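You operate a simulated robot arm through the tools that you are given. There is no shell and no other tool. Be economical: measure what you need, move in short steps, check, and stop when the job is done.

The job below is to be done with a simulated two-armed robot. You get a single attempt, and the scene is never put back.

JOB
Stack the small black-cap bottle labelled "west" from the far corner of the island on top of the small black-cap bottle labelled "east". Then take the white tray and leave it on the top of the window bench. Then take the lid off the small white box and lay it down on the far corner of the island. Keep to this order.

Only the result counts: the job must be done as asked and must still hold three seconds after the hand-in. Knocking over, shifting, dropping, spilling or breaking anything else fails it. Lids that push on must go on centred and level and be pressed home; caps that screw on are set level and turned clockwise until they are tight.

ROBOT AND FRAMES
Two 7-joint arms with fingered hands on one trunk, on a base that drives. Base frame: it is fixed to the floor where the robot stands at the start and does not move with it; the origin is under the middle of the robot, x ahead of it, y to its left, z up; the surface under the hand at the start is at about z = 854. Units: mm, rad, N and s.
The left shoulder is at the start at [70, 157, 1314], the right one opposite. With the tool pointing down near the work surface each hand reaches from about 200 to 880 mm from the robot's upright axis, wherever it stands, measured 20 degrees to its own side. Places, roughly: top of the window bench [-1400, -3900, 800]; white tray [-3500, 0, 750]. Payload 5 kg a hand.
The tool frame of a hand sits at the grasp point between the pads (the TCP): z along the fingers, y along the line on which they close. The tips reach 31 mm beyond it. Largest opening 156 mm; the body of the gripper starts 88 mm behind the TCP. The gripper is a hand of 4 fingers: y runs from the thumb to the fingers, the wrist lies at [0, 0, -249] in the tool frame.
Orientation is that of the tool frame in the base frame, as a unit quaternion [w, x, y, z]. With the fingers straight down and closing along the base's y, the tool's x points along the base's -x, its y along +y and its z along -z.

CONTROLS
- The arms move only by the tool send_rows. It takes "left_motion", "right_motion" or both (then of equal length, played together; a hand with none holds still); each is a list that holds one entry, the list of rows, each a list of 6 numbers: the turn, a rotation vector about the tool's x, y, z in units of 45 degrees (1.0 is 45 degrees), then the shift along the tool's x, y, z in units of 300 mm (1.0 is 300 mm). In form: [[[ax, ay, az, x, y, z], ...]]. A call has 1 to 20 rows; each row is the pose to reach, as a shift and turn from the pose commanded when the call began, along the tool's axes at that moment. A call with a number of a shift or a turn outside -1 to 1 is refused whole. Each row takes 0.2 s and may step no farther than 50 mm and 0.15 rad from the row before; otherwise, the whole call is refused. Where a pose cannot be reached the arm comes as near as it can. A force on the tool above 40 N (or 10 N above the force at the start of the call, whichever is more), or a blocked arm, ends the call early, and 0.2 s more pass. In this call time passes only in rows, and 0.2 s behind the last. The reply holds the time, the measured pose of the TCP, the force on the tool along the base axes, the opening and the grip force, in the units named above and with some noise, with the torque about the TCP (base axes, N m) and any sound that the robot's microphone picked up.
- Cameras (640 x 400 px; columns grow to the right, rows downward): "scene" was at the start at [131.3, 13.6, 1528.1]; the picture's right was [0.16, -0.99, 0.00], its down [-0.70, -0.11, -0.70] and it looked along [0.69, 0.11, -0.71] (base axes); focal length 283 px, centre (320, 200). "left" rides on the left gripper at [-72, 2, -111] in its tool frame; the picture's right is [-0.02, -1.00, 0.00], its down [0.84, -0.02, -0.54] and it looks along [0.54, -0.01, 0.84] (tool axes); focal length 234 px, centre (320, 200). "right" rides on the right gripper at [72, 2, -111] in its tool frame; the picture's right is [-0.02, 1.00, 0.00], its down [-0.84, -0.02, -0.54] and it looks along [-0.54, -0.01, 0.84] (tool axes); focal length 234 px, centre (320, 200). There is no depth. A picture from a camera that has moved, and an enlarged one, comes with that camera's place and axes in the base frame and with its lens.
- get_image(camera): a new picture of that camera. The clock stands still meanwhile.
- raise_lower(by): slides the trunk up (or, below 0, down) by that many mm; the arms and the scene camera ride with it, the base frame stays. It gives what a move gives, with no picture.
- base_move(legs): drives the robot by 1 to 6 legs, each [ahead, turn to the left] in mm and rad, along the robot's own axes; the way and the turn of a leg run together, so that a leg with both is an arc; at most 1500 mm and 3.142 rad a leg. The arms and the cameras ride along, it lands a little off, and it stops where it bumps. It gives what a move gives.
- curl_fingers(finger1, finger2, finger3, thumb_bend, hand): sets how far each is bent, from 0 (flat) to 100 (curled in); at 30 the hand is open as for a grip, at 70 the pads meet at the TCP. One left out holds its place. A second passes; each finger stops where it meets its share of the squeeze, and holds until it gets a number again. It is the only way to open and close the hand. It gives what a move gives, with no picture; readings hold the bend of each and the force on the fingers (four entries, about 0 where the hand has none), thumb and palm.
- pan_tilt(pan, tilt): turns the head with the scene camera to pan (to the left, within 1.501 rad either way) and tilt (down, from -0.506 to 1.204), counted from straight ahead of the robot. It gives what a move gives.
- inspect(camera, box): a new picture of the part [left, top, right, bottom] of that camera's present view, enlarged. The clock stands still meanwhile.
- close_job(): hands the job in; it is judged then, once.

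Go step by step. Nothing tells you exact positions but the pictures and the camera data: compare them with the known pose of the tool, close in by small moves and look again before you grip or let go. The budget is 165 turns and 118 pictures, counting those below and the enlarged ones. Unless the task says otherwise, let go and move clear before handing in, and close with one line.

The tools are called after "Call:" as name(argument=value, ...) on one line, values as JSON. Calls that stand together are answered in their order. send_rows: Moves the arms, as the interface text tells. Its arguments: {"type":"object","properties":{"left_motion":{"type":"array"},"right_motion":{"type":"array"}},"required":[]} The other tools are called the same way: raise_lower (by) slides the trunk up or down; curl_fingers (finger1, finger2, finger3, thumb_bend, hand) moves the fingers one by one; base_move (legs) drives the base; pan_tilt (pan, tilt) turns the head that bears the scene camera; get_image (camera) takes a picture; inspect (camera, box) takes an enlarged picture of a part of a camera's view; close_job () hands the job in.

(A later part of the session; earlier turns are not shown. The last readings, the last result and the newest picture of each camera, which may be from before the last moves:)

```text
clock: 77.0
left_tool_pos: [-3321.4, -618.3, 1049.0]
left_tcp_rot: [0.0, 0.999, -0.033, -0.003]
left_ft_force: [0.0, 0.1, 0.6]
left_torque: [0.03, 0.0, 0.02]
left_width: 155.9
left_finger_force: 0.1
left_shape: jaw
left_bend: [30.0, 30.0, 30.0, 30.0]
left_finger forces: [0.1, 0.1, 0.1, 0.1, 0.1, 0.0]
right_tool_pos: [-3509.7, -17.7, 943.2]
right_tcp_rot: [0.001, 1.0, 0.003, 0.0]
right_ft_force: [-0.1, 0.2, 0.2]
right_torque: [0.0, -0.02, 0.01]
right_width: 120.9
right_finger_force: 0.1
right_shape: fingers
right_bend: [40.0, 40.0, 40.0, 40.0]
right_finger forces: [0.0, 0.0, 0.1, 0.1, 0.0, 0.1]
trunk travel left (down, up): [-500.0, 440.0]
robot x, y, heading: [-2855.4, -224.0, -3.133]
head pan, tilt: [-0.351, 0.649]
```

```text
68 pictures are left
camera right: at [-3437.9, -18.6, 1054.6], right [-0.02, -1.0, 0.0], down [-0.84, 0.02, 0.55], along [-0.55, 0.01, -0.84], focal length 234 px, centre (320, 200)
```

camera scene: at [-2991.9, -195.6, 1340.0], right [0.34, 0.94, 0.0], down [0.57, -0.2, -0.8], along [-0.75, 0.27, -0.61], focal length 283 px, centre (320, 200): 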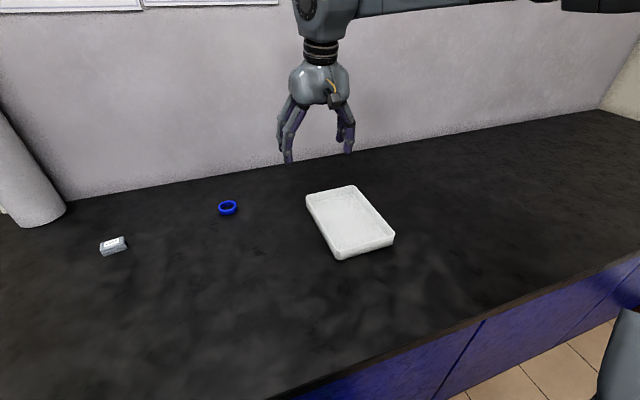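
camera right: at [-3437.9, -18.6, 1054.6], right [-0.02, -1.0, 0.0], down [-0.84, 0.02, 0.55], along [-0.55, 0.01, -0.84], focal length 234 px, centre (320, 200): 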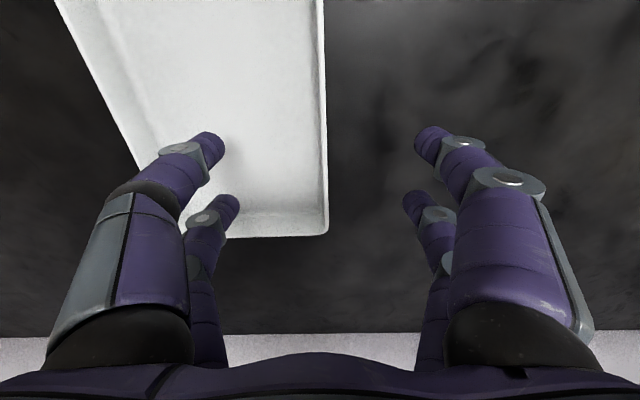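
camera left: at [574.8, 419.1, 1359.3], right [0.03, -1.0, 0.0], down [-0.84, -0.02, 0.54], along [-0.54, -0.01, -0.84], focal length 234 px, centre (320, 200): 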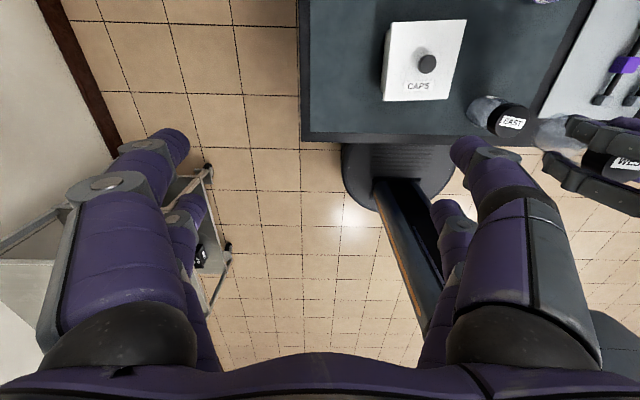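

The wall is centred between the fingers. Going down until the tips are just above the tray floor.

Call:
send_rows(right_motion=[[[0, 0, 0, 0, 0.004, 0.13], [0, 0, 0, 0, 0.004, 0.2], [0, 0, 0, 0, 0.004, 0.27]]])

Call:
curl_fingers(hand="right", finger1=60, finger2=60, finger3=60, thumb_bend=60)

Call:
get_image(camera="right")

Call:
inspect(camera="scene", box=[270, 130, 420, 270])

```text
clock: 77.7
left_tool_pos: [-3319.9, -619.9, 1049.7]
left_tcp_rot: [0.001, 0.999, -0.035, -0.004]
left_ft_force: [-0.9, -0.3, 0.1]
left_torque: [0.0, -0.01, 0.0]
left_width: 155.9
left_finger_force: 0.0
left_shape: jaw
left_bend: [30.0, 30.0, 30.0, 30.0]
left_finger forces: [0.1, 0.0, 0.0, 0.0, 0.0, 0.0]
right_tool_pos: [-3512.0, -22.7, 889.7]
right_tcp_rot: [0.003, 1.0, 0.001, -0.007]
right_ft_force: [6.1, -3.3, 18.9]
right_torque: [1.39, -0.53, -0.48]
right_width: 122.6
right_finger_force: 10.2
right_shape: fingers
right_bend: [40.0, 40.0, 40.0, 40.0]
right_finger forces: [0.0, 0.0, 3.8, 0.0, 15.9, 0.0]
trunk travel left (down, up): [-500.0, 440.0]
robot x, y, heading: [-2856.1, -224.6, -3.138]
head pan, tilt: [-0.351, 0.649]
stopped in row 3 (right hand): the force on the tool passed its limit at 47 N (the readings are from after the stop); the commanded pose is now the measured one
```

```text
clock: 78.2
left_tool_pos: [-3321.8, -618.4, 1048.3]
left_tcp_rot: [0.001, 0.999, -0.034, -0.002]
left_ft_force: [-0.7, 0.1, 0.0]
left_torque: [-0.01, -0.02, -0.04]
left_width: 156.0
left_finger_force: 0.0
left_shape: jaw
left_bend: [30.0, 30.0, 30.0, 30.0]
left_finger forces: [0.0, 0.1, 0.0, 0.0, 0.0, 0.0]
right_tool_pos: [-3516.1, -20.8, 892.8]
right_tcp_rot: [0.004, 1.0, 0.0, -0.01]
right_ft_force: [3.2, 3.1, 15.4]
right_torque: [0.53, -0.47, -0.06]
right_width: 41.7
right_finger_force: 8.0
right_shape: fingers
right_bend: [60.0, 60.0, 60.0, 60.0]
right_finger forces: [0.0, 0.0, 0.7, 0.1, 14.7, 0.1]
trunk travel left (down, up): [-500.0, 440.0]
robot x, y, heading: [-2858.8, -224.6, -3.138]
head pan, tilt: [-0.351, 0.649]
stopped (right hand): the force on the tool passed its limit at 41 N (the readings are from after the stop); the commanded pose is now the measured one
```

```text
67 pictures are left
camera right: at [-3440.9, -20.2, 1002.1], right [-0.02, -1.0, 0.01], down [-0.83, 0.02, 0.56], along [-0.56, 0.01, -0.83], focal length 234 px, centre (320, 200)
```

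right: 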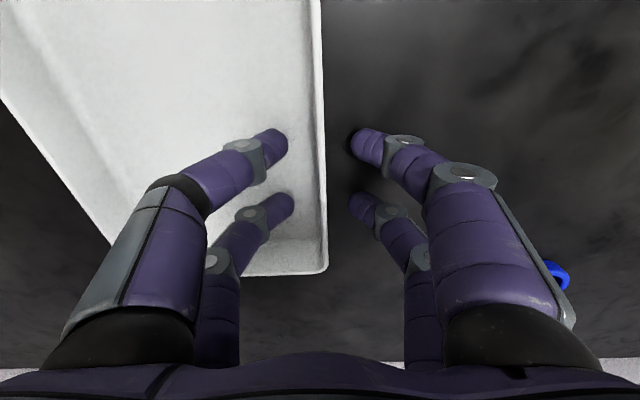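

```text
2.86 times, centred on (345, 200) of scene
camera zoom: at [-2988.7, -195.1, 1340.1], right [0.34, 0.94, 0.0], down [0.57, -0.21, -0.8], along [-0.75, 0.27, -0.6], focal length 808 px, centre (249, 200)
```

zoom: 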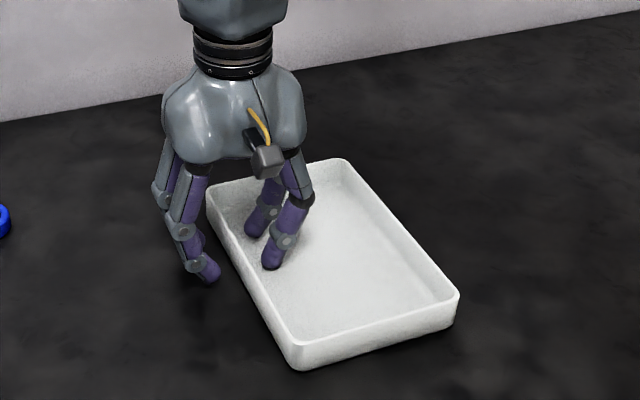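

The fingers inside are touching the tray floor. I'll raise a little, then close on the wall.

Call:
send_rows(right_motion=[[[0, 0, 0, 0, 0, -0.02]]])

Call:
curl_fingers(hand="right", finger1=65, finger2=65, finger3=65, thumb_bend=65)

Call:
inspect(camera="scene", box=[270, 130, 420, 270])

Call:
get_image(camera="right")

```text
clock: 78.6
left_tool_pos: [-3322.2, -618.9, 1048.9]
left_tcp_rot: [0.001, 0.999, -0.034, -0.003]
left_ft_force: [0.4, 0.5, -0.7]
left_torque: [0.0, 0.01, 0.05]
left_width: 156.1
left_finger_force: 0.1
left_shape: jaw
left_bend: [30.0, 30.0, 30.0, 30.0]
left_finger forces: [0.1, 0.0, 0.1, 0.1, 0.1, 0.1]
right_tool_pos: [-3515.8, -18.8, 894.7]
right_tcp_rot: [0.003, 1.0, 0.002, -0.008]
right_ft_force: [-1.2, 0.2, -0.1]
right_torque: [-0.01, 0.03, -0.01]
right_width: 41.7
right_finger_force: 0.1
right_shape: fingers
right_bend: [60.0, 60.0, 60.0, 60.0]
right_finger forces: [0.0, 0.0, 0.0, 0.0, 0.1, 0.0]
trunk travel left (down, up): [-500.0, 440.0]
robot x, y, heading: [-2858.9, -226.0, -3.137]
head pan, tilt: [-0.351, 0.649]
```

```text
clock: 79.6
left_tool_pos: [-3322.5, -618.6, 1049.7]
left_tcp_rot: [0.001, 0.999, -0.035, -0.003]
left_ft_force: [0.7, -0.4, 0.4]
left_torque: [0.01, 0.01, 0.0]
left_width: 155.7
left_finger_force: 0.0
left_shape: jaw
left_bend: [30.0, 30.0, 30.0, 30.0]
left_finger forces: [0.0, 0.0, 0.1, 0.1, 0.0, 0.0]
right_tool_pos: [-3515.9, -21.0, 895.9]
right_tcp_rot: [0.002, 1.0, 0.001, -0.008]
right_ft_force: [0.3, -0.2, 0.8]
right_torque: [0.0, -0.04, -0.01]
right_width: 23.2
right_finger_force: 0.1
right_shape: fingers
right_bend: [65.0, 65.0, 65.0, 65.0]
right_finger forces: [0.0, 0.1, 0.0, 0.1, 0.1, 0.0]
trunk travel left (down, up): [-500.0, 440.0]
robot x, y, heading: [-2856.4, -225.0, -3.135]
head pan, tilt: [-0.351, 0.649]
```

```text
2.86 times, centred on (345, 200) of scene
camera zoom: at [-2989.1, -194.6, 1340.3], right [0.34, 0.94, 0.0], down [0.57, -0.21, -0.8], along [-0.75, 0.27, -0.6], focal length 808 px, centre (249, 200)
```

zoom: 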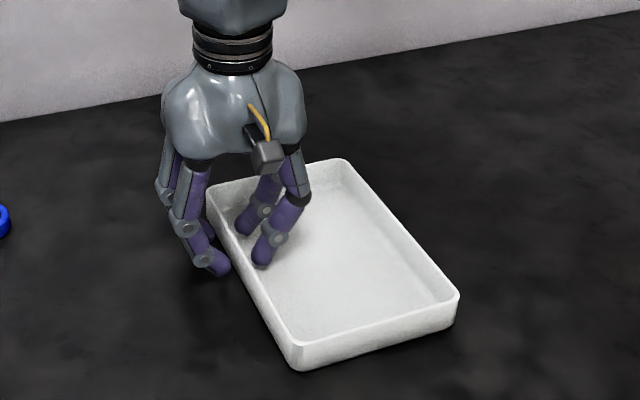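

```text
64 pictures are left
camera right: at [-3441.2, -20.1, 1006.0], right [-0.02, -1.0, 0.01], down [-0.83, 0.02, 0.56], along [-0.56, 0.01, -0.83], focal length 234 px, centre (320, 200)
```

right: 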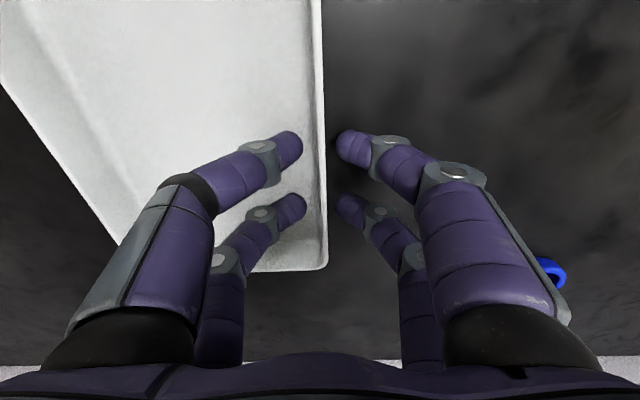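

Call:
curl_fingers(hand="right", finger1=72, finger2=72, finger3=72, thumb_bend=72)

Call:
get_image(camera="right")

```text
clock: 80.6
left_tool_pos: [-3322.6, -619.9, 1050.8]
left_tcp_rot: [0.001, 0.999, -0.035, -0.003]
left_ft_force: [-0.3, 0.3, 0.3]
left_torque: [-0.01, 0.03, 0.0]
left_width: 155.9
left_finger_force: 0.1
left_shape: jaw
left_bend: [30.0, 30.0, 30.0, 30.0]
left_finger forces: [0.1, 0.0, 0.0, 0.1, 0.1, 0.1]
right_tool_pos: [-3515.0, -19.7, 895.9]
right_tcp_rot: [0.003, 1.0, 0.001, -0.008]
right_ft_force: [-0.7, -1.3, 0.2]
right_torque: [0.02, -0.04, 0.04]
right_width: 4.4
right_finger_force: 6.5
right_shape: fingers
right_bend: [71.0, 71.0, 71.0, 71.0]
right_finger forces: [3.0, 3.2, 2.4, 0.1, 3.9, 0.0]
trunk travel left (down, up): [-500.0, 440.0]
robot x, y, heading: [-2859.6, -224.6, -3.139]
head pan, tilt: [-0.351, 0.649]
```

```text
63 pictures are left
camera right: at [-3441.2, -20.0, 1005.9], right [-0.02, -1.0, 0.01], down [-0.83, 0.02, 0.56], along [-0.56, 0.01, -0.83], focal length 234 px, centre (320, 200)
```

right: 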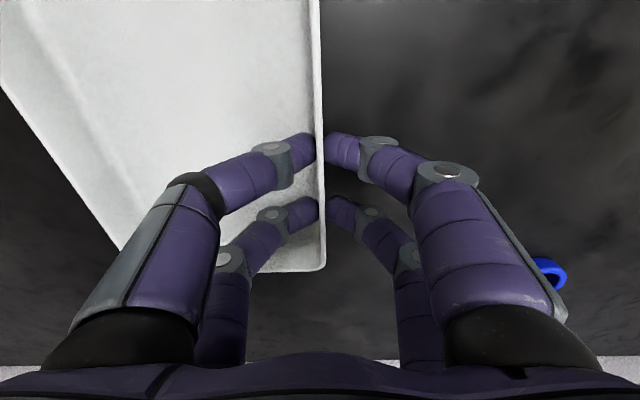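

The wall is gripped (4 mm thick). I'll squeeze harder, then slide the tray across the bench in front of me.

Call:
curl_fingers(hand="right", finger1=80, finger2=80, finger3=80, thumb_bend=80)

Call:
send_rows(right_motion=[[[0, 0, 0, 0.05, 0, -0.007], [0, 0, 0, 0.15, 0, -0.007], [0, 0, 0, 0.25, 0.05, -0.007], [0, 0, 0, 0.33, 0.14, -0.007], [0, 0, 0, 0.4, 0.24, -0.007], [0, 0, 0, 0.4, 0.35, -0.007], [0, 0, 0, 0.4, 0.46, -0.007], [0, 0, 0, 0.4, 0.57, -0.007], [0, 0, 0, 0.4, 0.68, -0.007], [0, 0, 0, 0.4, 0.76, -0.007], [0, 0, 0, 0.4, 0.8, -0.007]]])

Call:
get_image(camera="scene")

```text
clock: 81.6
left_tool_pos: [-3320.7, -618.9, 1050.3]
left_tcp_rot: [0.001, 0.999, -0.035, -0.002]
left_ft_force: [0.2, -0.4, 0.1]
left_torque: [0.04, -0.02, 0.01]
left_width: 156.2
left_finger_force: 0.1
left_shape: jaw
left_bend: [30.0, 30.0, 30.0, 30.0]
left_finger forces: [0.0, 0.1, 0.1, 0.1, 0.1, 0.0]
right_tool_pos: [-3515.8, -19.7, 895.2]
right_tcp_rot: [0.002, 1.0, 0.002, -0.008]
right_ft_force: [-0.4, -0.6, -0.3]
right_torque: [-0.03, 0.08, 0.03]
right_width: 2.5
right_finger_force: 24.5
right_shape: fingers
right_bend: [74.0, 73.0, 74.0, 73.0]
right_finger forces: [12.2, 11.7, 10.1, 0.1, 14.1, 0.0]
trunk travel left (down, up): [-500.0, 440.0]
robot x, y, heading: [-2860.4, -225.0, -3.138]
head pan, tilt: [-0.351, 0.649]
```

```text
clock: 84.0
left_tool_pos: [-3321.7, -619.3, 1049.1]
left_tcp_rot: [0.001, 0.999, -0.034, -0.003]
left_ft_force: [0.6, -0.1, 0.1]
left_torque: [-0.02, 0.01, -0.01]
left_width: 155.7
left_finger_force: 0.0
left_shape: jaw
left_bend: [30.0, 30.0, 30.0, 30.0]
left_finger forces: [0.0, 0.0, 0.1, 0.1, 0.1, 0.0]
right_tool_pos: [-3376.4, -216.3, 904.8]
right_tcp_rot: [0.002, 1.0, 0.0, -0.008]
right_ft_force: [0.3, 0.4, -1.1]
right_torque: [-0.1, 0.03, 0.06]
right_width: 2.2
right_finger_force: 24.8
right_shape: fingers
right_bend: [74.0, 73.0, 74.0, 74.0]
right_finger forces: [12.8, 11.3, 10.4, 0.0, 14.2, 0.0]
right hand out of reach, approached as far as the arm can: row 9, 10, 11
trunk travel left (down, up): [-500.0, 440.0]
robot x, y, heading: [-2861.7, -223.9, -3.141]
head pan, tilt: [-0.351, 0.649]
```

```text
62 pictures are left
camera scene: at [-2989.4, -194.9, 1340.3], right [0.34, 0.94, 0.0], down [0.57, -0.21, -0.8], along [-0.75, 0.27, -0.6], focal length 283 px, centre (320, 200)
```

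scene: 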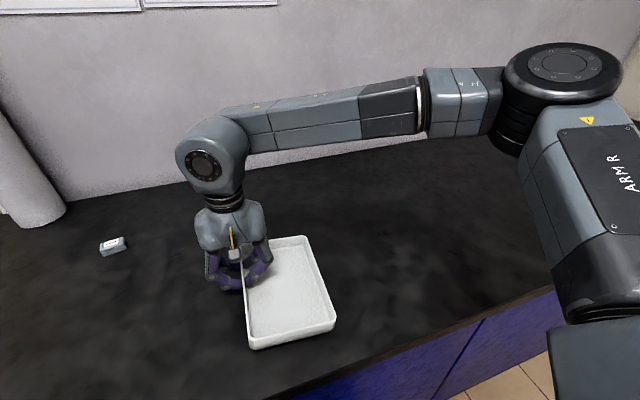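

The tray slid along without slipping, and the load on the hand seems small. I'll test a small single-hand lift to see if it stays level.

Call:
send_rows(right_motion=[[[0, 0, 0, 0.01, -0.03, -0.05], [0, 0, 0, 0.01, -0.03, -0.1]]])

Call:
inspect(camera="scene", box=[180, 180, 360, 360])

```text
clock: 84.6
left_tool_pos: [-3321.7, -619.7, 1048.0]
left_tcp_rot: [0.001, 0.999, -0.035, -0.003]
left_ft_force: [0.1, 0.4, 0.2]
left_torque: [0.03, -0.01, 0.0]
left_width: 156.4
left_finger_force: 0.2
left_shape: jaw
left_bend: [30.0, 30.0, 30.0, 30.0]
left_finger forces: [0.0, 0.1, 0.0, 0.0, 0.1, 0.0]
right_tool_pos: [-3375.1, -206.7, 935.2]
right_tcp_rot: [0.004, 1.0, 0.002, -0.007]
right_ft_force: [0.3, 0.1, -2.0]
right_torque: [-0.18, 0.1, 0.0]
right_width: 2.6
right_finger_force: 27.2
right_shape: fingers
right_bend: [74.0, 74.0, 74.0, 73.0]
right_finger forces: [14.1, 12.1, 11.3, 0.0, 15.5, 0.1]
trunk travel left (down, up): [-500.0, 440.0]
robot x, y, heading: [-2856.7, -225.1, -3.137]
head pan, tilt: [-0.351, 0.649]
```

```text
2.22 times, centred on (270, 270) of scene
camera zoom: at [-2989.4, -194.8, 1340.2], right [0.34, 0.94, 0.0], down [0.57, -0.21, -0.8], along [-0.75, 0.27, -0.6], focal length 628 px, centre (431, 44)
```

zoom: 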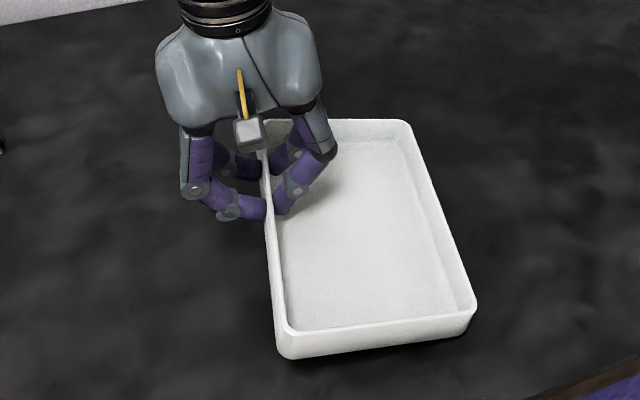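

The hand carries the full weight, about 2 N, and the tray hangs level, so one hand is enough. I'll lift higher, back away, and turn toward the window bench.

Call:
send_rows(right_motion=[[[0, 0, 0, 0, 0, -0.1], [0, 0, 0, 0, 0, -0.2], [0, 0, 0, 0, 0, -0.3], [0, 0, 0, 0, 0, -0.4]]])

Call:
base_move(legs=[[-250, 0], [-230, 0]])

Call:
base_move(legs=[[0, 1.0], [0, 0.947]])

Call:
pan_tilt(pan=0.1, tilt=0.4)

Call:
get_image(camera="scene")

```text
clock: 85.6
left_tool_pos: [-3321.6, -619.3, 1050.2]
left_tcp_rot: [0.0, 0.999, -0.036, -0.003]
left_ft_force: [-0.5, -0.1, 0.0]
left_torque: [0.0, 0.02, 0.02]
left_width: 156.2
left_finger_force: 0.0
left_shape: jaw
left_bend: [30.0, 30.0, 30.0, 30.0]
left_finger forces: [0.0, 0.0, 0.1, 0.0, 0.1, 0.0]
right_tool_pos: [-3372.1, -206.1, 1056.6]
right_tcp_rot: [0.002, 1.0, 0.001, -0.007]
right_ft_force: [-0.9, 0.4, -2.7]
right_torque: [-0.16, 0.09, 0.0]
right_width: 2.9
right_finger_force: 27.1
right_shape: fingers
right_bend: [74.0, 74.0, 74.0, 73.0]
right_finger forces: [14.3, 12.2, 11.4, 0.0, 15.8, 0.1]
trunk travel left (down, up): [-500.0, 440.0]
robot x, y, heading: [-2856.9, -228.6, -3.134]
head pan, tilt: [-0.351, 0.649]
```

```text
clock: 88.8
left_tool_pos: [-2844.6, -617.7, 1049.6]
left_tcp_rot: [0.001, 0.999, -0.032, -0.003]
left_ft_force: [0.0, 0.6, 0.4]
left_torque: [0.03, -0.02, -0.03]
left_width: 155.9
left_finger_force: 0.0
left_shape: jaw
left_bend: [30.0, 30.0, 30.0, 30.0]
left_finger forces: [0.1, 0.1, 0.0, 0.1, 0.0, 0.0]
right_tool_pos: [-2897.4, -204.1, 1056.6]
right_tcp_rot: [0.003, 1.0, 0.004, -0.009]
right_ft_force: [-0.4, 0.2, -2.5]
right_torque: [-0.14, 0.09, 0.02]
right_width: 2.8
right_finger_force: 26.6
right_shape: fingers
right_bend: [74.0, 74.0, 74.0, 73.0]
right_finger forces: [14.2, 12.1, 11.1, 0.0, 15.6, 0.0]
trunk travel left (down, up): [-500.0, 440.0]
robot x, y, heading: [-2384.2, -222.4, -3.133]
head pan, tilt: [-0.351, 0.649]
```

```text
clock: 94.2
left_tool_pos: [-1840.9, -496.5, 1048.0]
left_tcp_rot: [0.003, 0.584, 0.812, -0.001]
left_ft_force: [0.4, 0.1, -0.3]
left_torque: [0.0, 0.03, -0.03]
left_width: 156.1
left_finger_force: 0.0
left_shape: jaw
left_bend: [30.0, 30.0, 30.0, 30.0]
left_finger forces: [0.1, 0.0, 0.0, 0.0, 0.1, 0.1]
right_tool_pos: [-2203.9, -702.6, 1056.3]
right_tcp_rot: [0.007, 0.553, 0.833, -0.002]
right_ft_force: [-0.1, -0.1, -3.0]
right_torque: [0.0, -0.16, 0.0]
right_width: 3.3
right_finger_force: 26.5
right_shape: fingers
right_bend: [74.0, 74.0, 74.0, 73.0]
right_finger forces: [14.1, 12.2, 11.4, 0.0, 15.6, 0.1]
trunk travel left (down, up): [-500.0, 440.0]
robot x, y, heading: [-2379.5, -217.6, -1.172]
head pan, tilt: [-0.351, 0.649]
```

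```text
clock: 95.1
left_tool_pos: [-1841.0, -497.2, 1049.1]
left_tcp_rot: [0.003, 0.583, 0.812, -0.001]
left_ft_force: [-0.2, 0.6, 0.3]
left_torque: [-0.02, 0.01, 0.04]
left_width: 156.0
left_finger_force: 0.2
left_shape: jaw
left_bend: [30.0, 30.0, 30.0, 30.0]
left_finger forces: [0.0, 0.1, 0.0, 0.0, 0.0, 0.0]
right_tool_pos: [-2203.4, -703.7, 1056.9]
right_tcp_rot: [0.009, 0.553, 0.833, -0.002]
right_ft_force: [0.4, -0.1, -2.1]
right_torque: [-0.03, -0.16, 0.03]
right_width: 2.8
right_finger_force: 26.7
right_shape: fingers
right_bend: [74.0, 74.0, 74.0, 73.0]
right_finger forces: [14.0, 12.2, 11.3, 0.0, 15.6, 0.0]
trunk travel left (down, up): [-500.0, 440.0]
robot x, y, heading: [-2383.9, -220.7, -1.171]
head pan, tilt: [0.099, 0.4]
```

```text
60 pictures are left
camera scene: at [-2318.1, -348.7, 1362.8], right [-0.88, -0.48, 0.0], down [-0.19, 0.34, -0.92], along [0.44, -0.81, -0.39], focal length 283 px, centre (320, 200)
```

scene: 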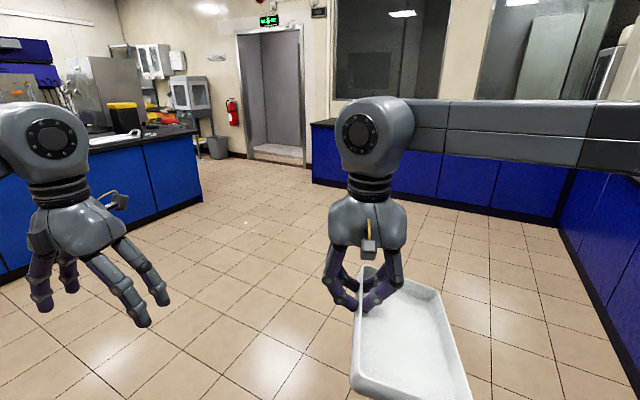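

The way to the window bench is clear. I'll drive there in two legs and square up.

Call:
base_move(legs=[[1300, 0], [1300, 0], [0, -0.399]])

Call:
pan_tilt(pan=0.0, tilt=0.5)

Call:
get_image(camera="scene")

```text
clock: 109.0
left_tool_pos: [-955.1, -3103.3, 1050.0]
left_tcp_rot: [0.003, 0.734, 0.68, -0.001]
left_ft_force: [-0.8, -0.3, 0.2]
left_torque: [0.03, 0.01, 0.02]
left_width: 156.0
left_finger_force: 0.0
left_shape: jaw
left_bend: [30.0, 30.0, 30.0, 30.0]
left_finger forces: [0.1, 0.0, 0.0, 0.1, 0.1, 0.0]
right_tool_pos: [-1369.6, -3150.6, 1056.2]
right_tcp_rot: [0.007, 0.71, 0.705, -0.004]
right_ft_force: [0.1, 0.3, -1.7]
right_torque: [-0.04, -0.13, 0.05]
right_width: 2.9
right_finger_force: 26.1
right_shape: fingers
right_bend: [74.0, 74.0, 74.0, 73.0]
right_finger forces: [13.9, 12.3, 11.2, 0.0, 15.6, 0.0]
trunk travel left (down, up): [-500.0, 440.0]
robot x, y, heading: [-1348.9, -2636.4, -1.578]
head pan, tilt: [0.099, 0.4]
```

```text
clock: 109.7
left_tool_pos: [-954.3, -3102.6, 1049.0]
left_tcp_rot: [0.002, 0.734, 0.679, -0.001]
left_ft_force: [-0.5, 0.9, -0.3]
left_torque: [0.03, -0.04, 0.02]
left_width: 156.1
left_finger_force: 0.1
left_shape: jaw
left_bend: [30.0, 30.0, 30.0, 30.0]
left_finger forces: [0.0, 0.0, 0.1, 0.0, 0.0, 0.1]
right_tool_pos: [-1369.7, -3149.4, 1055.9]
right_tcp_rot: [0.008, 0.709, 0.705, -0.004]
right_ft_force: [0.3, 0.0, -2.5]
right_torque: [-0.08, -0.12, -0.03]
right_width: 2.9
right_finger_force: 26.0
right_shape: fingers
right_bend: [74.0, 74.0, 74.0, 73.0]
right_finger forces: [14.0, 12.0, 11.2, 0.1, 15.6, 0.0]
trunk travel left (down, up): [-500.0, 440.0]
robot x, y, heading: [-1344.1, -2635.8, -1.577]
head pan, tilt: [0.0, 0.499]
```

```text
59 pictures are left
camera scene: at [-1344.9, -2776.9, 1353.7], right [-1.0, 0.0, 0.0], down [0.0, 0.48, -0.88], along [0.0, -0.88, -0.48], focal length 283 px, centre (320, 200)
```

scene: 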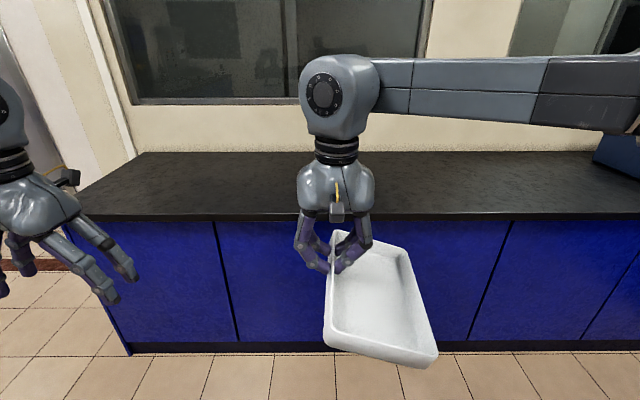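

The window bench is empty here, with its front edge at about y -3630. I'll drive 640 mm in so the tray is over the top.

Call:
base_move(legs=[[350, 0], [290, 0]])

Call:
send_rows(right_motion=[[[0, 0, 0, -0.08, 0, 0.1], [0, 0, 0, -0.16, 0, 0.2], [0, 0, 0, -0.2, 0, 0.3]]])

Call:
get_image(camera="scene")

Call:
get_image(camera="left")

```text
clock: 113.6
left_tool_pos: [-958.3, -3737.1, 1049.9]
left_tcp_rot: [0.002, 0.734, 0.68, -0.002]
left_ft_force: [0.2, -0.5, -0.2]
left_torque: [0.02, 0.03, -0.02]
left_width: 156.2
left_finger_force: 0.1
left_shape: jaw
left_bend: [30.0, 30.0, 30.0, 30.0]
left_finger forces: [0.1, 0.0, 0.1, 0.0, 0.0, 0.0]
right_tool_pos: [-1372.0, -3782.9, 1056.3]
right_tcp_rot: [0.008, 0.709, 0.705, -0.004]
right_ft_force: [-0.5, -0.5, -3.1]
right_torque: [-0.09, -0.1, -0.02]
right_width: 2.8
right_finger_force: 26.4
right_shape: fingers
right_bend: [74.0, 74.0, 74.0, 73.0]
right_finger forces: [14.0, 12.2, 11.3, 0.0, 15.6, 0.0]
trunk travel left (down, up): [-500.0, 440.0]
robot x, y, heading: [-1351.8, -3268.7, -1.568]
head pan, tilt: [0.0, 0.499]
```

```text
clock: 114.4
left_tool_pos: [-959.3, -3734.8, 1049.8]
left_tcp_rot: [0.002, 0.734, 0.679, -0.002]
left_ft_force: [0.1, 0.2, 0.5]
left_torque: [0.03, 0.0, 0.02]
left_width: 156.3
left_finger_force: 0.2
left_shape: jaw
left_bend: [30.0, 30.0, 30.0, 30.0]
left_finger forces: [0.0, 0.0, 0.0, 0.1, 0.0, 0.0]
right_tool_pos: [-1378.6, -3838.7, 966.5]
right_tcp_rot: [0.01, 0.709, 0.705, -0.005]
right_ft_force: [-0.9, 0.3, -2.1]
right_torque: [-0.09, -0.09, -0.02]
right_width: 2.9
right_finger_force: 25.8
right_shape: fingers
right_bend: [74.0, 74.0, 74.0, 73.0]
right_finger forces: [13.7, 11.8, 11.0, 0.0, 15.3, 0.1]
right hand out of reach, approached as far as the arm can: row 3
trunk travel left (down, up): [-500.0, 440.0]
robot x, y, heading: [-1349.0, -3266.4, -1.574]
head pan, tilt: [0.0, 0.499]
```

```text
58 pictures are left
camera scene: at [-1348.8, -3409.5, 1353.8], right [-1.0, 0.0, 0.0], down [0.0, 0.48, -0.88], along [0.0, -0.88, -0.48], focal length 283 px, centre (320, 200)
```

scene: 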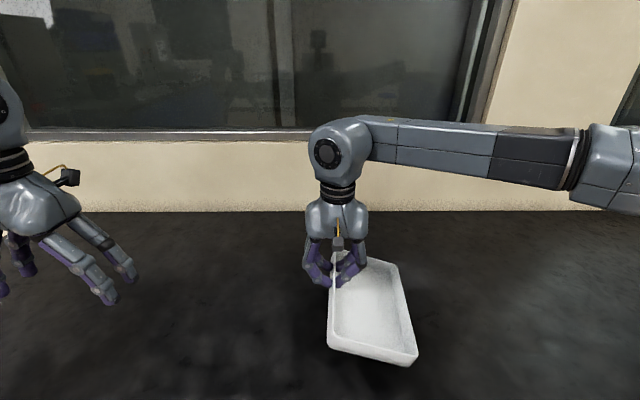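

```text
57 pictures are left
camera left: at [-962.3, -3807.9, 1160.8], right [-1.0, 0.05, 0.0], down [0.04, 0.84, 0.54], along [0.03, 0.54, -0.84], focal length 234 px, centre (320, 200)
```

left: 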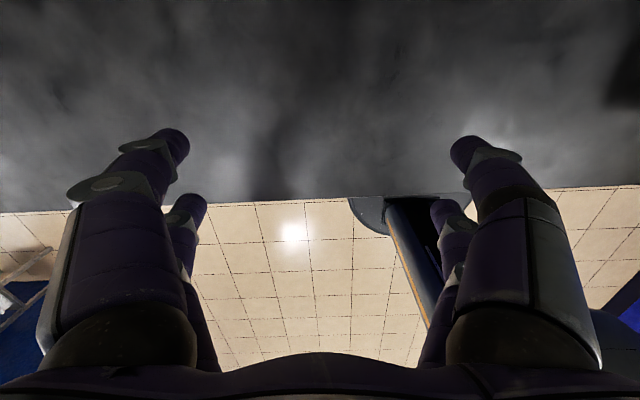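

The tray is over the bench. Lowering, then small steps to contact.

Call:
send_rows(right_motion=[[[0, 0, 0, 0.03, 0, 0.08], [0, 0, 0, 0.04, 0, 0.16]]])

Call:
inspect(camera="scene", box=[270, 210, 450, 390])

```text
clock: 115.0
left_tool_pos: [-958.2, -3735.8, 1049.8]
left_tcp_rot: [0.003, 0.734, 0.679, -0.001]
left_ft_force: [-0.1, 0.0, -0.2]
left_torque: [0.01, -0.01, 0.03]
left_width: 156.1
left_finger_force: 0.0
left_shape: jaw
left_bend: [30.0, 30.0, 30.0, 30.0]
left_finger forces: [0.1, 0.0, 0.0, 0.0, 0.0, 0.0]
right_tool_pos: [-1379.6, -3828.6, 920.7]
right_tcp_rot: [0.008, 0.709, 0.705, -0.004]
right_ft_force: [-0.1, 0.0, -1.5]
right_torque: [0.04, -0.02, -0.04]
right_width: 2.3
right_finger_force: 23.2
right_shape: fingers
right_bend: [74.0, 74.0, 74.0, 73.0]
right_finger forces: [13.8, 9.9, 9.8, 0.1, 14.1, 0.1]
trunk travel left (down, up): [-500.0, 440.0]
robot x, y, heading: [-1349.3, -3270.2, -1.574]
head pan, tilt: [0.0, 0.499]
```

```text
2.22 times, centred on (360, 300) of scene
camera zoom: at [-1348.9, -3410.4, 1353.7], right [-1.0, 0.0, 0.0], down [0.0, 0.48, -0.88], along [0.0, -0.88, -0.48], focal length 628 px, centre (231, -22)
```

zoom: 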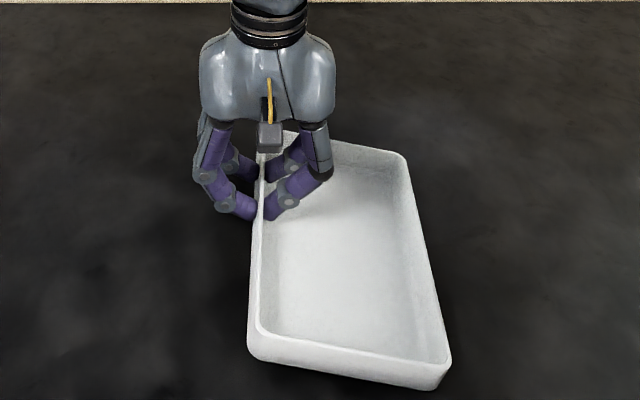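

The outer edge has just touched. Continuing down gently.

Call:
send_rows(right_motion=[[[0, 0, 0, 0, 0, 0.02], [0, 0, 0, 0, 0, 0.04]]])

Call:
send_rows(right_motion=[[[0, 0, 0, 0, 0, 0.02]]])

Call:
inspect(camera="scene", box=[270, 210, 450, 390])

```text
clock: 115.6
left_tool_pos: [-958.7, -3734.8, 1049.3]
left_tcp_rot: [0.002, 0.734, 0.679, -0.001]
left_ft_force: [0.0, 0.2, 0.3]
left_torque: [0.0, 0.04, -0.01]
left_width: 155.8
left_finger_force: 0.1
left_shape: jaw
left_bend: [30.0, 30.0, 30.0, 30.0]
left_finger forces: [0.0, 0.0, 0.1, 0.1, 0.1, 0.0]
right_tool_pos: [-1382.1, -3828.0, 908.2]
right_tcp_rot: [0.009, 0.709, 0.705, -0.003]
right_ft_force: [-0.2, 0.4, -1.1]
right_torque: [0.04, -0.02, 0.0]
right_width: 2.3
right_finger_force: 23.6
right_shape: fingers
right_bend: [74.0, 74.0, 74.0, 74.0]
right_finger forces: [13.4, 10.2, 9.8, 0.0, 14.0, 0.0]
trunk travel left (down, up): [-500.0, 440.0]
robot x, y, heading: [-1348.0, -3267.5, -1.575]
head pan, tilt: [0.0, 0.499]
```

```text
clock: 116.0
left_tool_pos: [-958.5, -3735.4, 1049.9]
left_tcp_rot: [0.002, 0.734, 0.679, -0.001]
left_ft_force: [-0.1, -0.1, 0.3]
left_torque: [-0.01, 0.02, -0.01]
left_width: 155.9
left_finger_force: 0.1
left_shape: jaw
left_bend: [30.0, 30.0, 30.0, 30.0]
left_finger forces: [0.1, 0.0, 0.1, 0.0, 0.0, 0.0]
right_tool_pos: [-1382.3, -3828.4, 901.8]
right_tcp_rot: [0.009, 0.708, 0.706, -0.004]
right_ft_force: [1.2, -0.6, -1.4]
right_torque: [0.04, -0.03, -0.02]
right_width: 2.2
right_finger_force: 24.1
right_shape: fingers
right_bend: [74.0, 74.0, 74.0, 74.0]
right_finger forces: [13.6, 10.2, 9.9, 0.0, 13.8, 0.0]
trunk travel left (down, up): [-500.0, 440.0]
robot x, y, heading: [-1346.2, -3269.6, -1.576]
head pan, tilt: [0.0, 0.499]
```

```text
2.22 times, centred on (360, 300) of scene
camera zoom: at [-1348.8, -3410.0, 1353.7], right [-1.0, 0.0, 0.0], down [0.0, 0.48, -0.88], along [0.0, -0.88, -0.48], focal length 628 px, centre (231, -22)
```

zoom: 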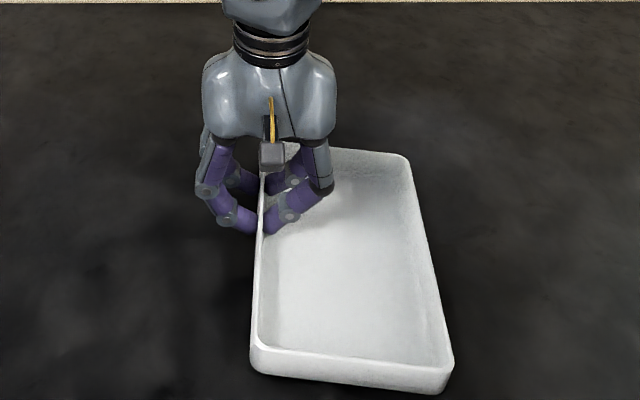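

Call:
send_rows(right_motion=[[[0, 0, 0, 0, 0, 0.02]]])

Call:
send_rows(right_motion=[[[0, 0, 0, 0, 0, 0.013]]])

Call:
inspect(camera="scene", box=[270, 210, 450, 390])

```text
clock: 116.4
left_tool_pos: [-958.2, -3734.7, 1049.2]
left_tcp_rot: [0.002, 0.734, 0.679, -0.001]
left_ft_force: [0.7, 0.7, -0.2]
left_torque: [0.0, -0.02, -0.01]
left_width: 155.9
left_finger_force: 0.0
left_shape: jaw
left_bend: [30.0, 30.0, 30.0, 30.0]
left_finger forces: [0.0, 0.0, 0.0, 0.1, 0.0, 0.1]
right_tool_pos: [-1382.9, -3828.3, 896.2]
right_tcp_rot: [0.009, 0.709, 0.705, -0.004]
right_ft_force: [1.0, 1.1, 0.2]
right_torque: [0.08, -0.01, -0.04]
right_width: 2.4
right_finger_force: 23.9
right_shape: fingers
right_bend: [74.0, 74.0, 74.0, 74.0]
right_finger forces: [13.6, 10.3, 9.8, 0.0, 13.8, 0.0]
right hand out of reach, approached as far as the arm can: row 1
trunk travel left (down, up): [-500.0, 440.0]
robot x, y, heading: [-1347.8, -3266.6, -1.572]
head pan, tilt: [0.0, 0.499]
```

```text
clock: 116.8
left_tool_pos: [-959.1, -3734.7, 1049.6]
left_tcp_rot: [0.003, 0.734, 0.679, -0.002]
left_ft_force: [-0.6, 0.1, -0.7]
left_torque: [0.03, -0.01, 0.0]
left_width: 156.0
left_finger_force: 0.1
left_shape: jaw
left_bend: [30.0, 30.0, 30.0, 30.0]
left_finger forces: [0.0, 0.0, 0.0, 0.0, 0.0, 0.1]
right_tool_pos: [-1383.9, -3827.4, 892.6]
right_tcp_rot: [0.008, 0.709, 0.705, -0.004]
right_ft_force: [0.6, -0.1, -1.2]
right_torque: [0.01, 0.02, 0.01]
right_width: 2.7
right_finger_force: 24.0
right_shape: fingers
right_bend: [74.0, 74.0, 74.0, 74.0]
right_finger forces: [13.4, 10.4, 9.7, 0.0, 13.8, 0.0]
trunk travel left (down, up): [-500.0, 440.0]
robot x, y, heading: [-1348.5, -3264.7, -1.573]
head pan, tilt: [0.0, 0.499]
```

```text
2.22 times, centred on (360, 300) of scene
camera zoom: at [-1348.7, -3409.9, 1353.7], right [-1.0, 0.0, 0.0], down [0.0, 0.48, -0.88], along [0.0, -0.88, -0.48], focal length 628 px, centre (231, -22)
```

zoom: 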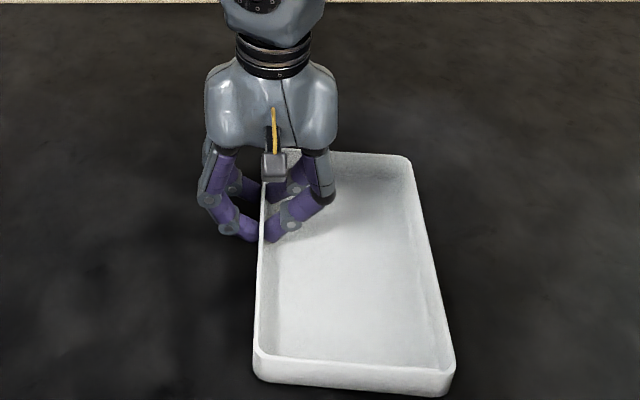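

Call:
send_rows(right_motion=[[[0, 0, 0, 0.01, 0, 0.02]]])

Call:
send_rows(right_motion=[[[0, 0, 0, 0.01, 0, 0.02]]])

Call:
inspect(camera="scene", box=[270, 210, 450, 390])

```text
clock: 117.2
left_tool_pos: [-958.8, -3734.6, 1051.3]
left_tcp_rot: [0.003, 0.734, 0.679, -0.002]
left_ft_force: [0.8, -0.6, 0.8]
left_torque: [-0.02, -0.02, -0.02]
left_width: 156.3
left_finger_force: 0.0
left_shape: jaw
left_bend: [30.0, 30.0, 30.0, 30.0]
left_finger forces: [0.0, 0.0, 0.0, 0.0, 0.0, 0.0]
right_tool_pos: [-1383.5, -3824.0, 890.5]
right_tcp_rot: [0.012, 0.709, 0.705, -0.005]
right_ft_force: [-2.3, -5.3, 19.4]
right_torque: [0.01, -0.04, 0.06]
right_width: 1.7
right_finger_force: 29.3
right_shape: fingers
right_bend: [74.0, 74.0, 74.0, 75.0]
right_finger forces: [15.4, 13.1, 11.3, 0.0, 19.3, 0.1]
trunk travel left (down, up): [-500.0, 440.0]
robot x, y, heading: [-1349.0, -3270.0, -1.571]
head pan, tilt: [0.0, 0.499]
```

```text
clock: 117.6
left_tool_pos: [-958.7, -3735.3, 1049.8]
left_tcp_rot: [0.003, 0.734, 0.679, -0.002]
left_ft_force: [0.3, 0.1, 0.1]
left_torque: [0.04, -0.01, 0.03]
left_width: 155.8
left_finger_force: 0.1
left_shape: jaw
left_bend: [30.0, 30.0, 30.0, 30.0]
left_finger forces: [0.1, 0.1, 0.0, 0.0, 0.0, 0.1]
right_tool_pos: [-1382.7, -3824.9, 889.7]
right_tcp_rot: [0.016, 0.71, 0.704, -0.006]
right_ft_force: [-4.9, 2.5, 17.7]
right_torque: [0.14, 0.02, 0.07]
right_width: 2.0
right_finger_force: 27.2
right_shape: fingers
right_bend: [75.0, 74.0, 75.0, 75.0]
right_finger forces: [13.5, 11.3, 11.2, 0.0, 18.1, 0.0]
trunk travel left (down, up): [-500.0, 440.0]
robot x, y, heading: [-1349.9, -3270.4, -1.575]
head pan, tilt: [0.0, 0.499]
stopped in row 1 (right hand): the force on the tool passed its limit at 44 N (the readings are from after the stop); the commanded pose is now the measured one
```

```text
2.22 times, centred on (360, 300) of scene
camera zoom: at [-1349.1, -3408.2, 1353.8], right [-1.0, 0.0, 0.0], down [0.0, 0.48, -0.88], along [0.0, -0.88, -0.48], focal length 628 px, centre (231, -22)
```

zoom: 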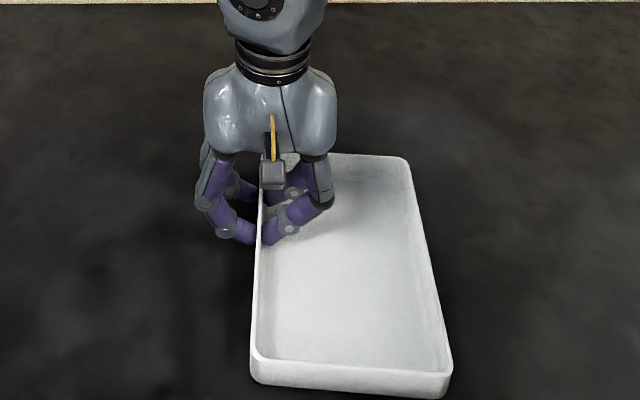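

Down on the bench. I'll ease up 2 mm, open, and rise.

Call:
send_rows(right_motion=[[[0, 0, 0, 0, 0, -0.008]]])

Call:
curl_fingers(hand="right", finger1=66, finger2=66, finger3=66, thumb_bend=66)

Call:
send_rows(right_motion=[[[0, 0, 0, 0, 0, -0.05], [0, 0, 0, 0, 0, -0.15], [0, 0, 0, 0, 0, -0.3], [0, 0, 0, 0, 0, -0.45], [0, 0, 0, 0, 0, -0.6]]])

Call:
get_image(camera="scene")

```text
clock: 118.0
left_tool_pos: [-957.9, -3734.8, 1051.8]
left_tcp_rot: [0.002, 0.734, 0.679, -0.002]
left_ft_force: [-0.1, 0.4, 0.6]
left_torque: [0.04, 0.0, -0.01]
left_width: 155.9
left_finger_force: 0.1
left_shape: jaw
left_bend: [30.0, 30.0, 30.0, 30.0]
left_finger forces: [0.0, 0.0, 0.0, 0.0, 0.0, 0.0]
right_tool_pos: [-1382.3, -3825.3, 889.6]
right_tcp_rot: [0.015, 0.71, 0.704, -0.005]
right_ft_force: [-2.7, 0.3, 11.1]
right_torque: [0.08, -0.03, 0.06]
right_width: 2.2
right_finger_force: 26.3
right_shape: fingers
right_bend: [75.0, 74.0, 75.0, 75.0]
right_finger forces: [13.7, 11.3, 10.7, 0.0, 16.5, 0.0]
trunk travel left (down, up): [-500.0, 440.0]
robot x, y, heading: [-1349.9, -3271.7, -1.574]
head pan, tilt: [0.0, 0.499]
```

```text
clock: 119.0
left_tool_pos: [-958.2, -3735.0, 1049.0]
left_tcp_rot: [0.003, 0.733, 0.68, -0.001]
left_ft_force: [-0.6, -0.3, 0.0]
left_torque: [0.0, 0.0, -0.01]
left_width: 156.0
left_finger_force: 0.1
left_shape: jaw
left_bend: [30.0, 30.0, 30.0, 30.0]
left_finger forces: [0.0, 0.0, 0.0, 0.0, 0.0, 0.1]
right_tool_pos: [-1381.9, -3826.4, 889.1]
right_tcp_rot: [0.014, 0.71, 0.704, -0.005]
right_ft_force: [0.1, 0.1, 2.6]
right_torque: [0.11, 0.04, -0.01]
right_width: 16.4
right_finger_force: 1.9
right_shape: fingers
right_bend: [66.0, 66.0, 66.0, 67.0]
right_finger forces: [0.0, 0.0, 0.1, 0.0, 2.6, 0.0]
trunk travel left (down, up): [-500.0, 440.0]
robot x, y, heading: [-1348.4, -3271.4, -1.573]
head pan, tilt: [0.0, 0.499]
```

```text
clock: 120.2
left_tool_pos: [-958.3, -3736.7, 1049.9]
left_tcp_rot: [0.003, 0.734, 0.679, -0.001]
left_ft_force: [-0.3, 0.5, -0.4]
left_torque: [-0.01, -0.02, 0.04]
left_width: 155.8
left_finger_force: 0.1
left_shape: jaw
left_bend: [30.0, 30.0, 30.0, 30.0]
left_finger forces: [0.1, 0.0, 0.1, 0.0, 0.1, 0.0]
right_tool_pos: [-1384.1, -3820.5, 1069.5]
right_tcp_rot: [0.014, 0.71, 0.704, -0.005]
right_ft_force: [0.2, 0.2, -0.4]
right_torque: [0.0, 0.02, -0.01]
right_width: 18.1
right_finger_force: 0.0
right_shape: fingers
right_bend: [66.0, 66.0, 66.0, 66.0]
right_finger forces: [0.0, 0.0, 0.0, 0.0, 0.0, 0.1]
trunk travel left (down, up): [-500.0, 440.0]
robot x, y, heading: [-1350.3, -3269.9, -1.568]
head pan, tilt: [0.0, 0.499]
```

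```text
52 pictures are left
camera scene: at [-1348.7, -3409.3, 1353.7], right [-1.0, 0.0, 0.0], down [0.0, 0.48, -0.88], along [0.0, -0.88, -0.48], focal length 283 px, centre (320, 200)
```

scene: 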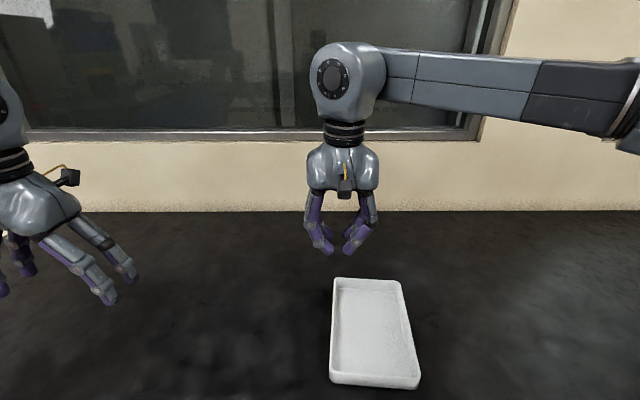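

The tray is lying flat on the window bench. Next I back away, raise the trunk and return to the island.

Call:
base_move(legs=[[-700, 0], [0, -0.34], [-1360, 0], [-1360, 0], [0, 1.0], [0, 0.911]])

Call:
raise_lower(by=200)

Call:
pan_tilt(pan=0.1, tilt=0.6)

Call:
get_image(camera="scene")

```text
clock: 142.7
left_tool_pos: [-48.0, 410.3, 1048.8]
left_tcp_rot: [0.002, 0.022, 1.0, 0.001]
left_ft_force: [0.1, 0.4, -0.8]
left_torque: [-0.01, 0.01, 0.01]
left_width: 156.2
left_finger_force: 0.0
left_shape: jaw
left_bend: [30.0, 30.0, 30.0, 30.0]
left_finger forces: [0.0, 0.0, 0.0, 0.0, 0.1, 0.1]
right_tool_pos: [49.9, -14.4, 1069.7]
right_tcp_rot: [0.013, -0.011, 1.0, 0.006]
right_ft_force: [-0.2, 0.1, 1.0]
right_torque: [-0.01, 0.0, -0.01]
right_width: 18.3
right_finger_force: 0.1
right_shape: fingers
right_bend: [66.0, 66.0, 66.0, 66.0]
right_finger forces: [0.1, 0.0, 0.0, 0.0, 0.0, 0.0]
trunk travel left (down, up): [-500.0, 440.0]
robot x, y, heading: [-502.1, 3.2, 0.03]
head pan, tilt: [0.0, 0.499]
```

```text
clock: 144.9
left_tool_pos: [-49.2, 409.6, 1249.6]
left_tcp_rot: [0.003, 0.023, 1.0, 0.0]
left_ft_force: [1.2, -0.2, 0.3]
left_torque: [0.03, -0.03, 0.0]
left_width: 155.8
left_finger_force: 0.0
left_shape: jaw
left_bend: [30.0, 30.0, 30.0, 30.0]
left_finger forces: [0.0, 0.0, 0.0, 0.1, 0.1, 0.0]
right_tool_pos: [50.3, -13.1, 1269.8]
right_tcp_rot: [0.013, -0.011, 1.0, 0.007]
right_ft_force: [-0.3, -0.7, 0.2]
right_torque: [0.01, -0.03, 0.01]
right_width: 18.3
right_finger_force: 0.1
right_shape: fingers
right_bend: [66.0, 66.0, 66.0, 66.0]
right_finger forces: [0.1, 0.0, 0.0, 0.1, 0.1, 0.0]
trunk travel left (down, up): [-700.0, 240.0]
robot x, y, heading: [-505.7, 4.0, 0.028]
head pan, tilt: [0.0, 0.499]
```

```text
clock: 145.5
left_tool_pos: [-47.4, 409.8, 1248.7]
left_tcp_rot: [0.004, 0.022, 1.0, 0.001]
left_ft_force: [1.1, 0.0, 0.4]
left_torque: [0.02, 0.01, 0.03]
left_width: 155.9
left_finger_force: 0.0
left_shape: jaw
left_bend: [30.0, 30.0, 30.0, 30.0]
left_finger forces: [0.0, 0.0, 0.0, 0.0, 0.1, 0.0]
right_tool_pos: [49.3, -14.4, 1268.4]
right_tcp_rot: [0.013, -0.01, 1.0, 0.006]
right_ft_force: [0.1, 0.2, 0.9]
right_torque: [0.03, 0.0, 0.0]
right_width: 18.4
right_finger_force: 0.1
right_shape: fingers
right_bend: [66.0, 66.0, 66.0, 66.0]
right_finger forces: [0.0, 0.1, 0.0, 0.1, 0.0, 0.0]
trunk travel left (down, up): [-700.0, 240.0]
robot x, y, heading: [-495.5, 4.5, 0.024]
head pan, tilt: [0.099, 0.6]
```

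```text
51 pictures are left
camera scene: at [-363.4, 17.0, 1544.6], right [0.13, -0.99, 0.0], down [-0.56, -0.07, -0.83], along [0.82, 0.1, -0.56], focal length 283 px, centre (320, 200)
```

scene: 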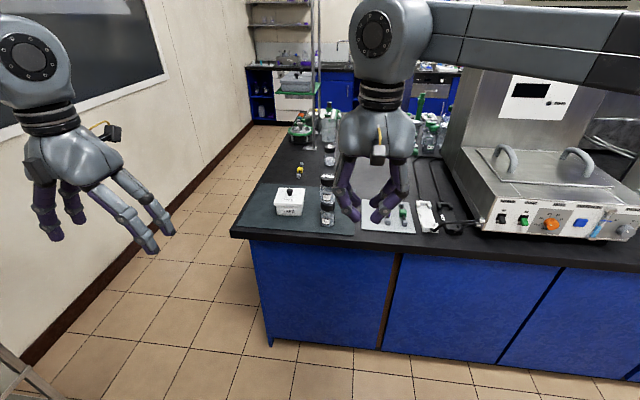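

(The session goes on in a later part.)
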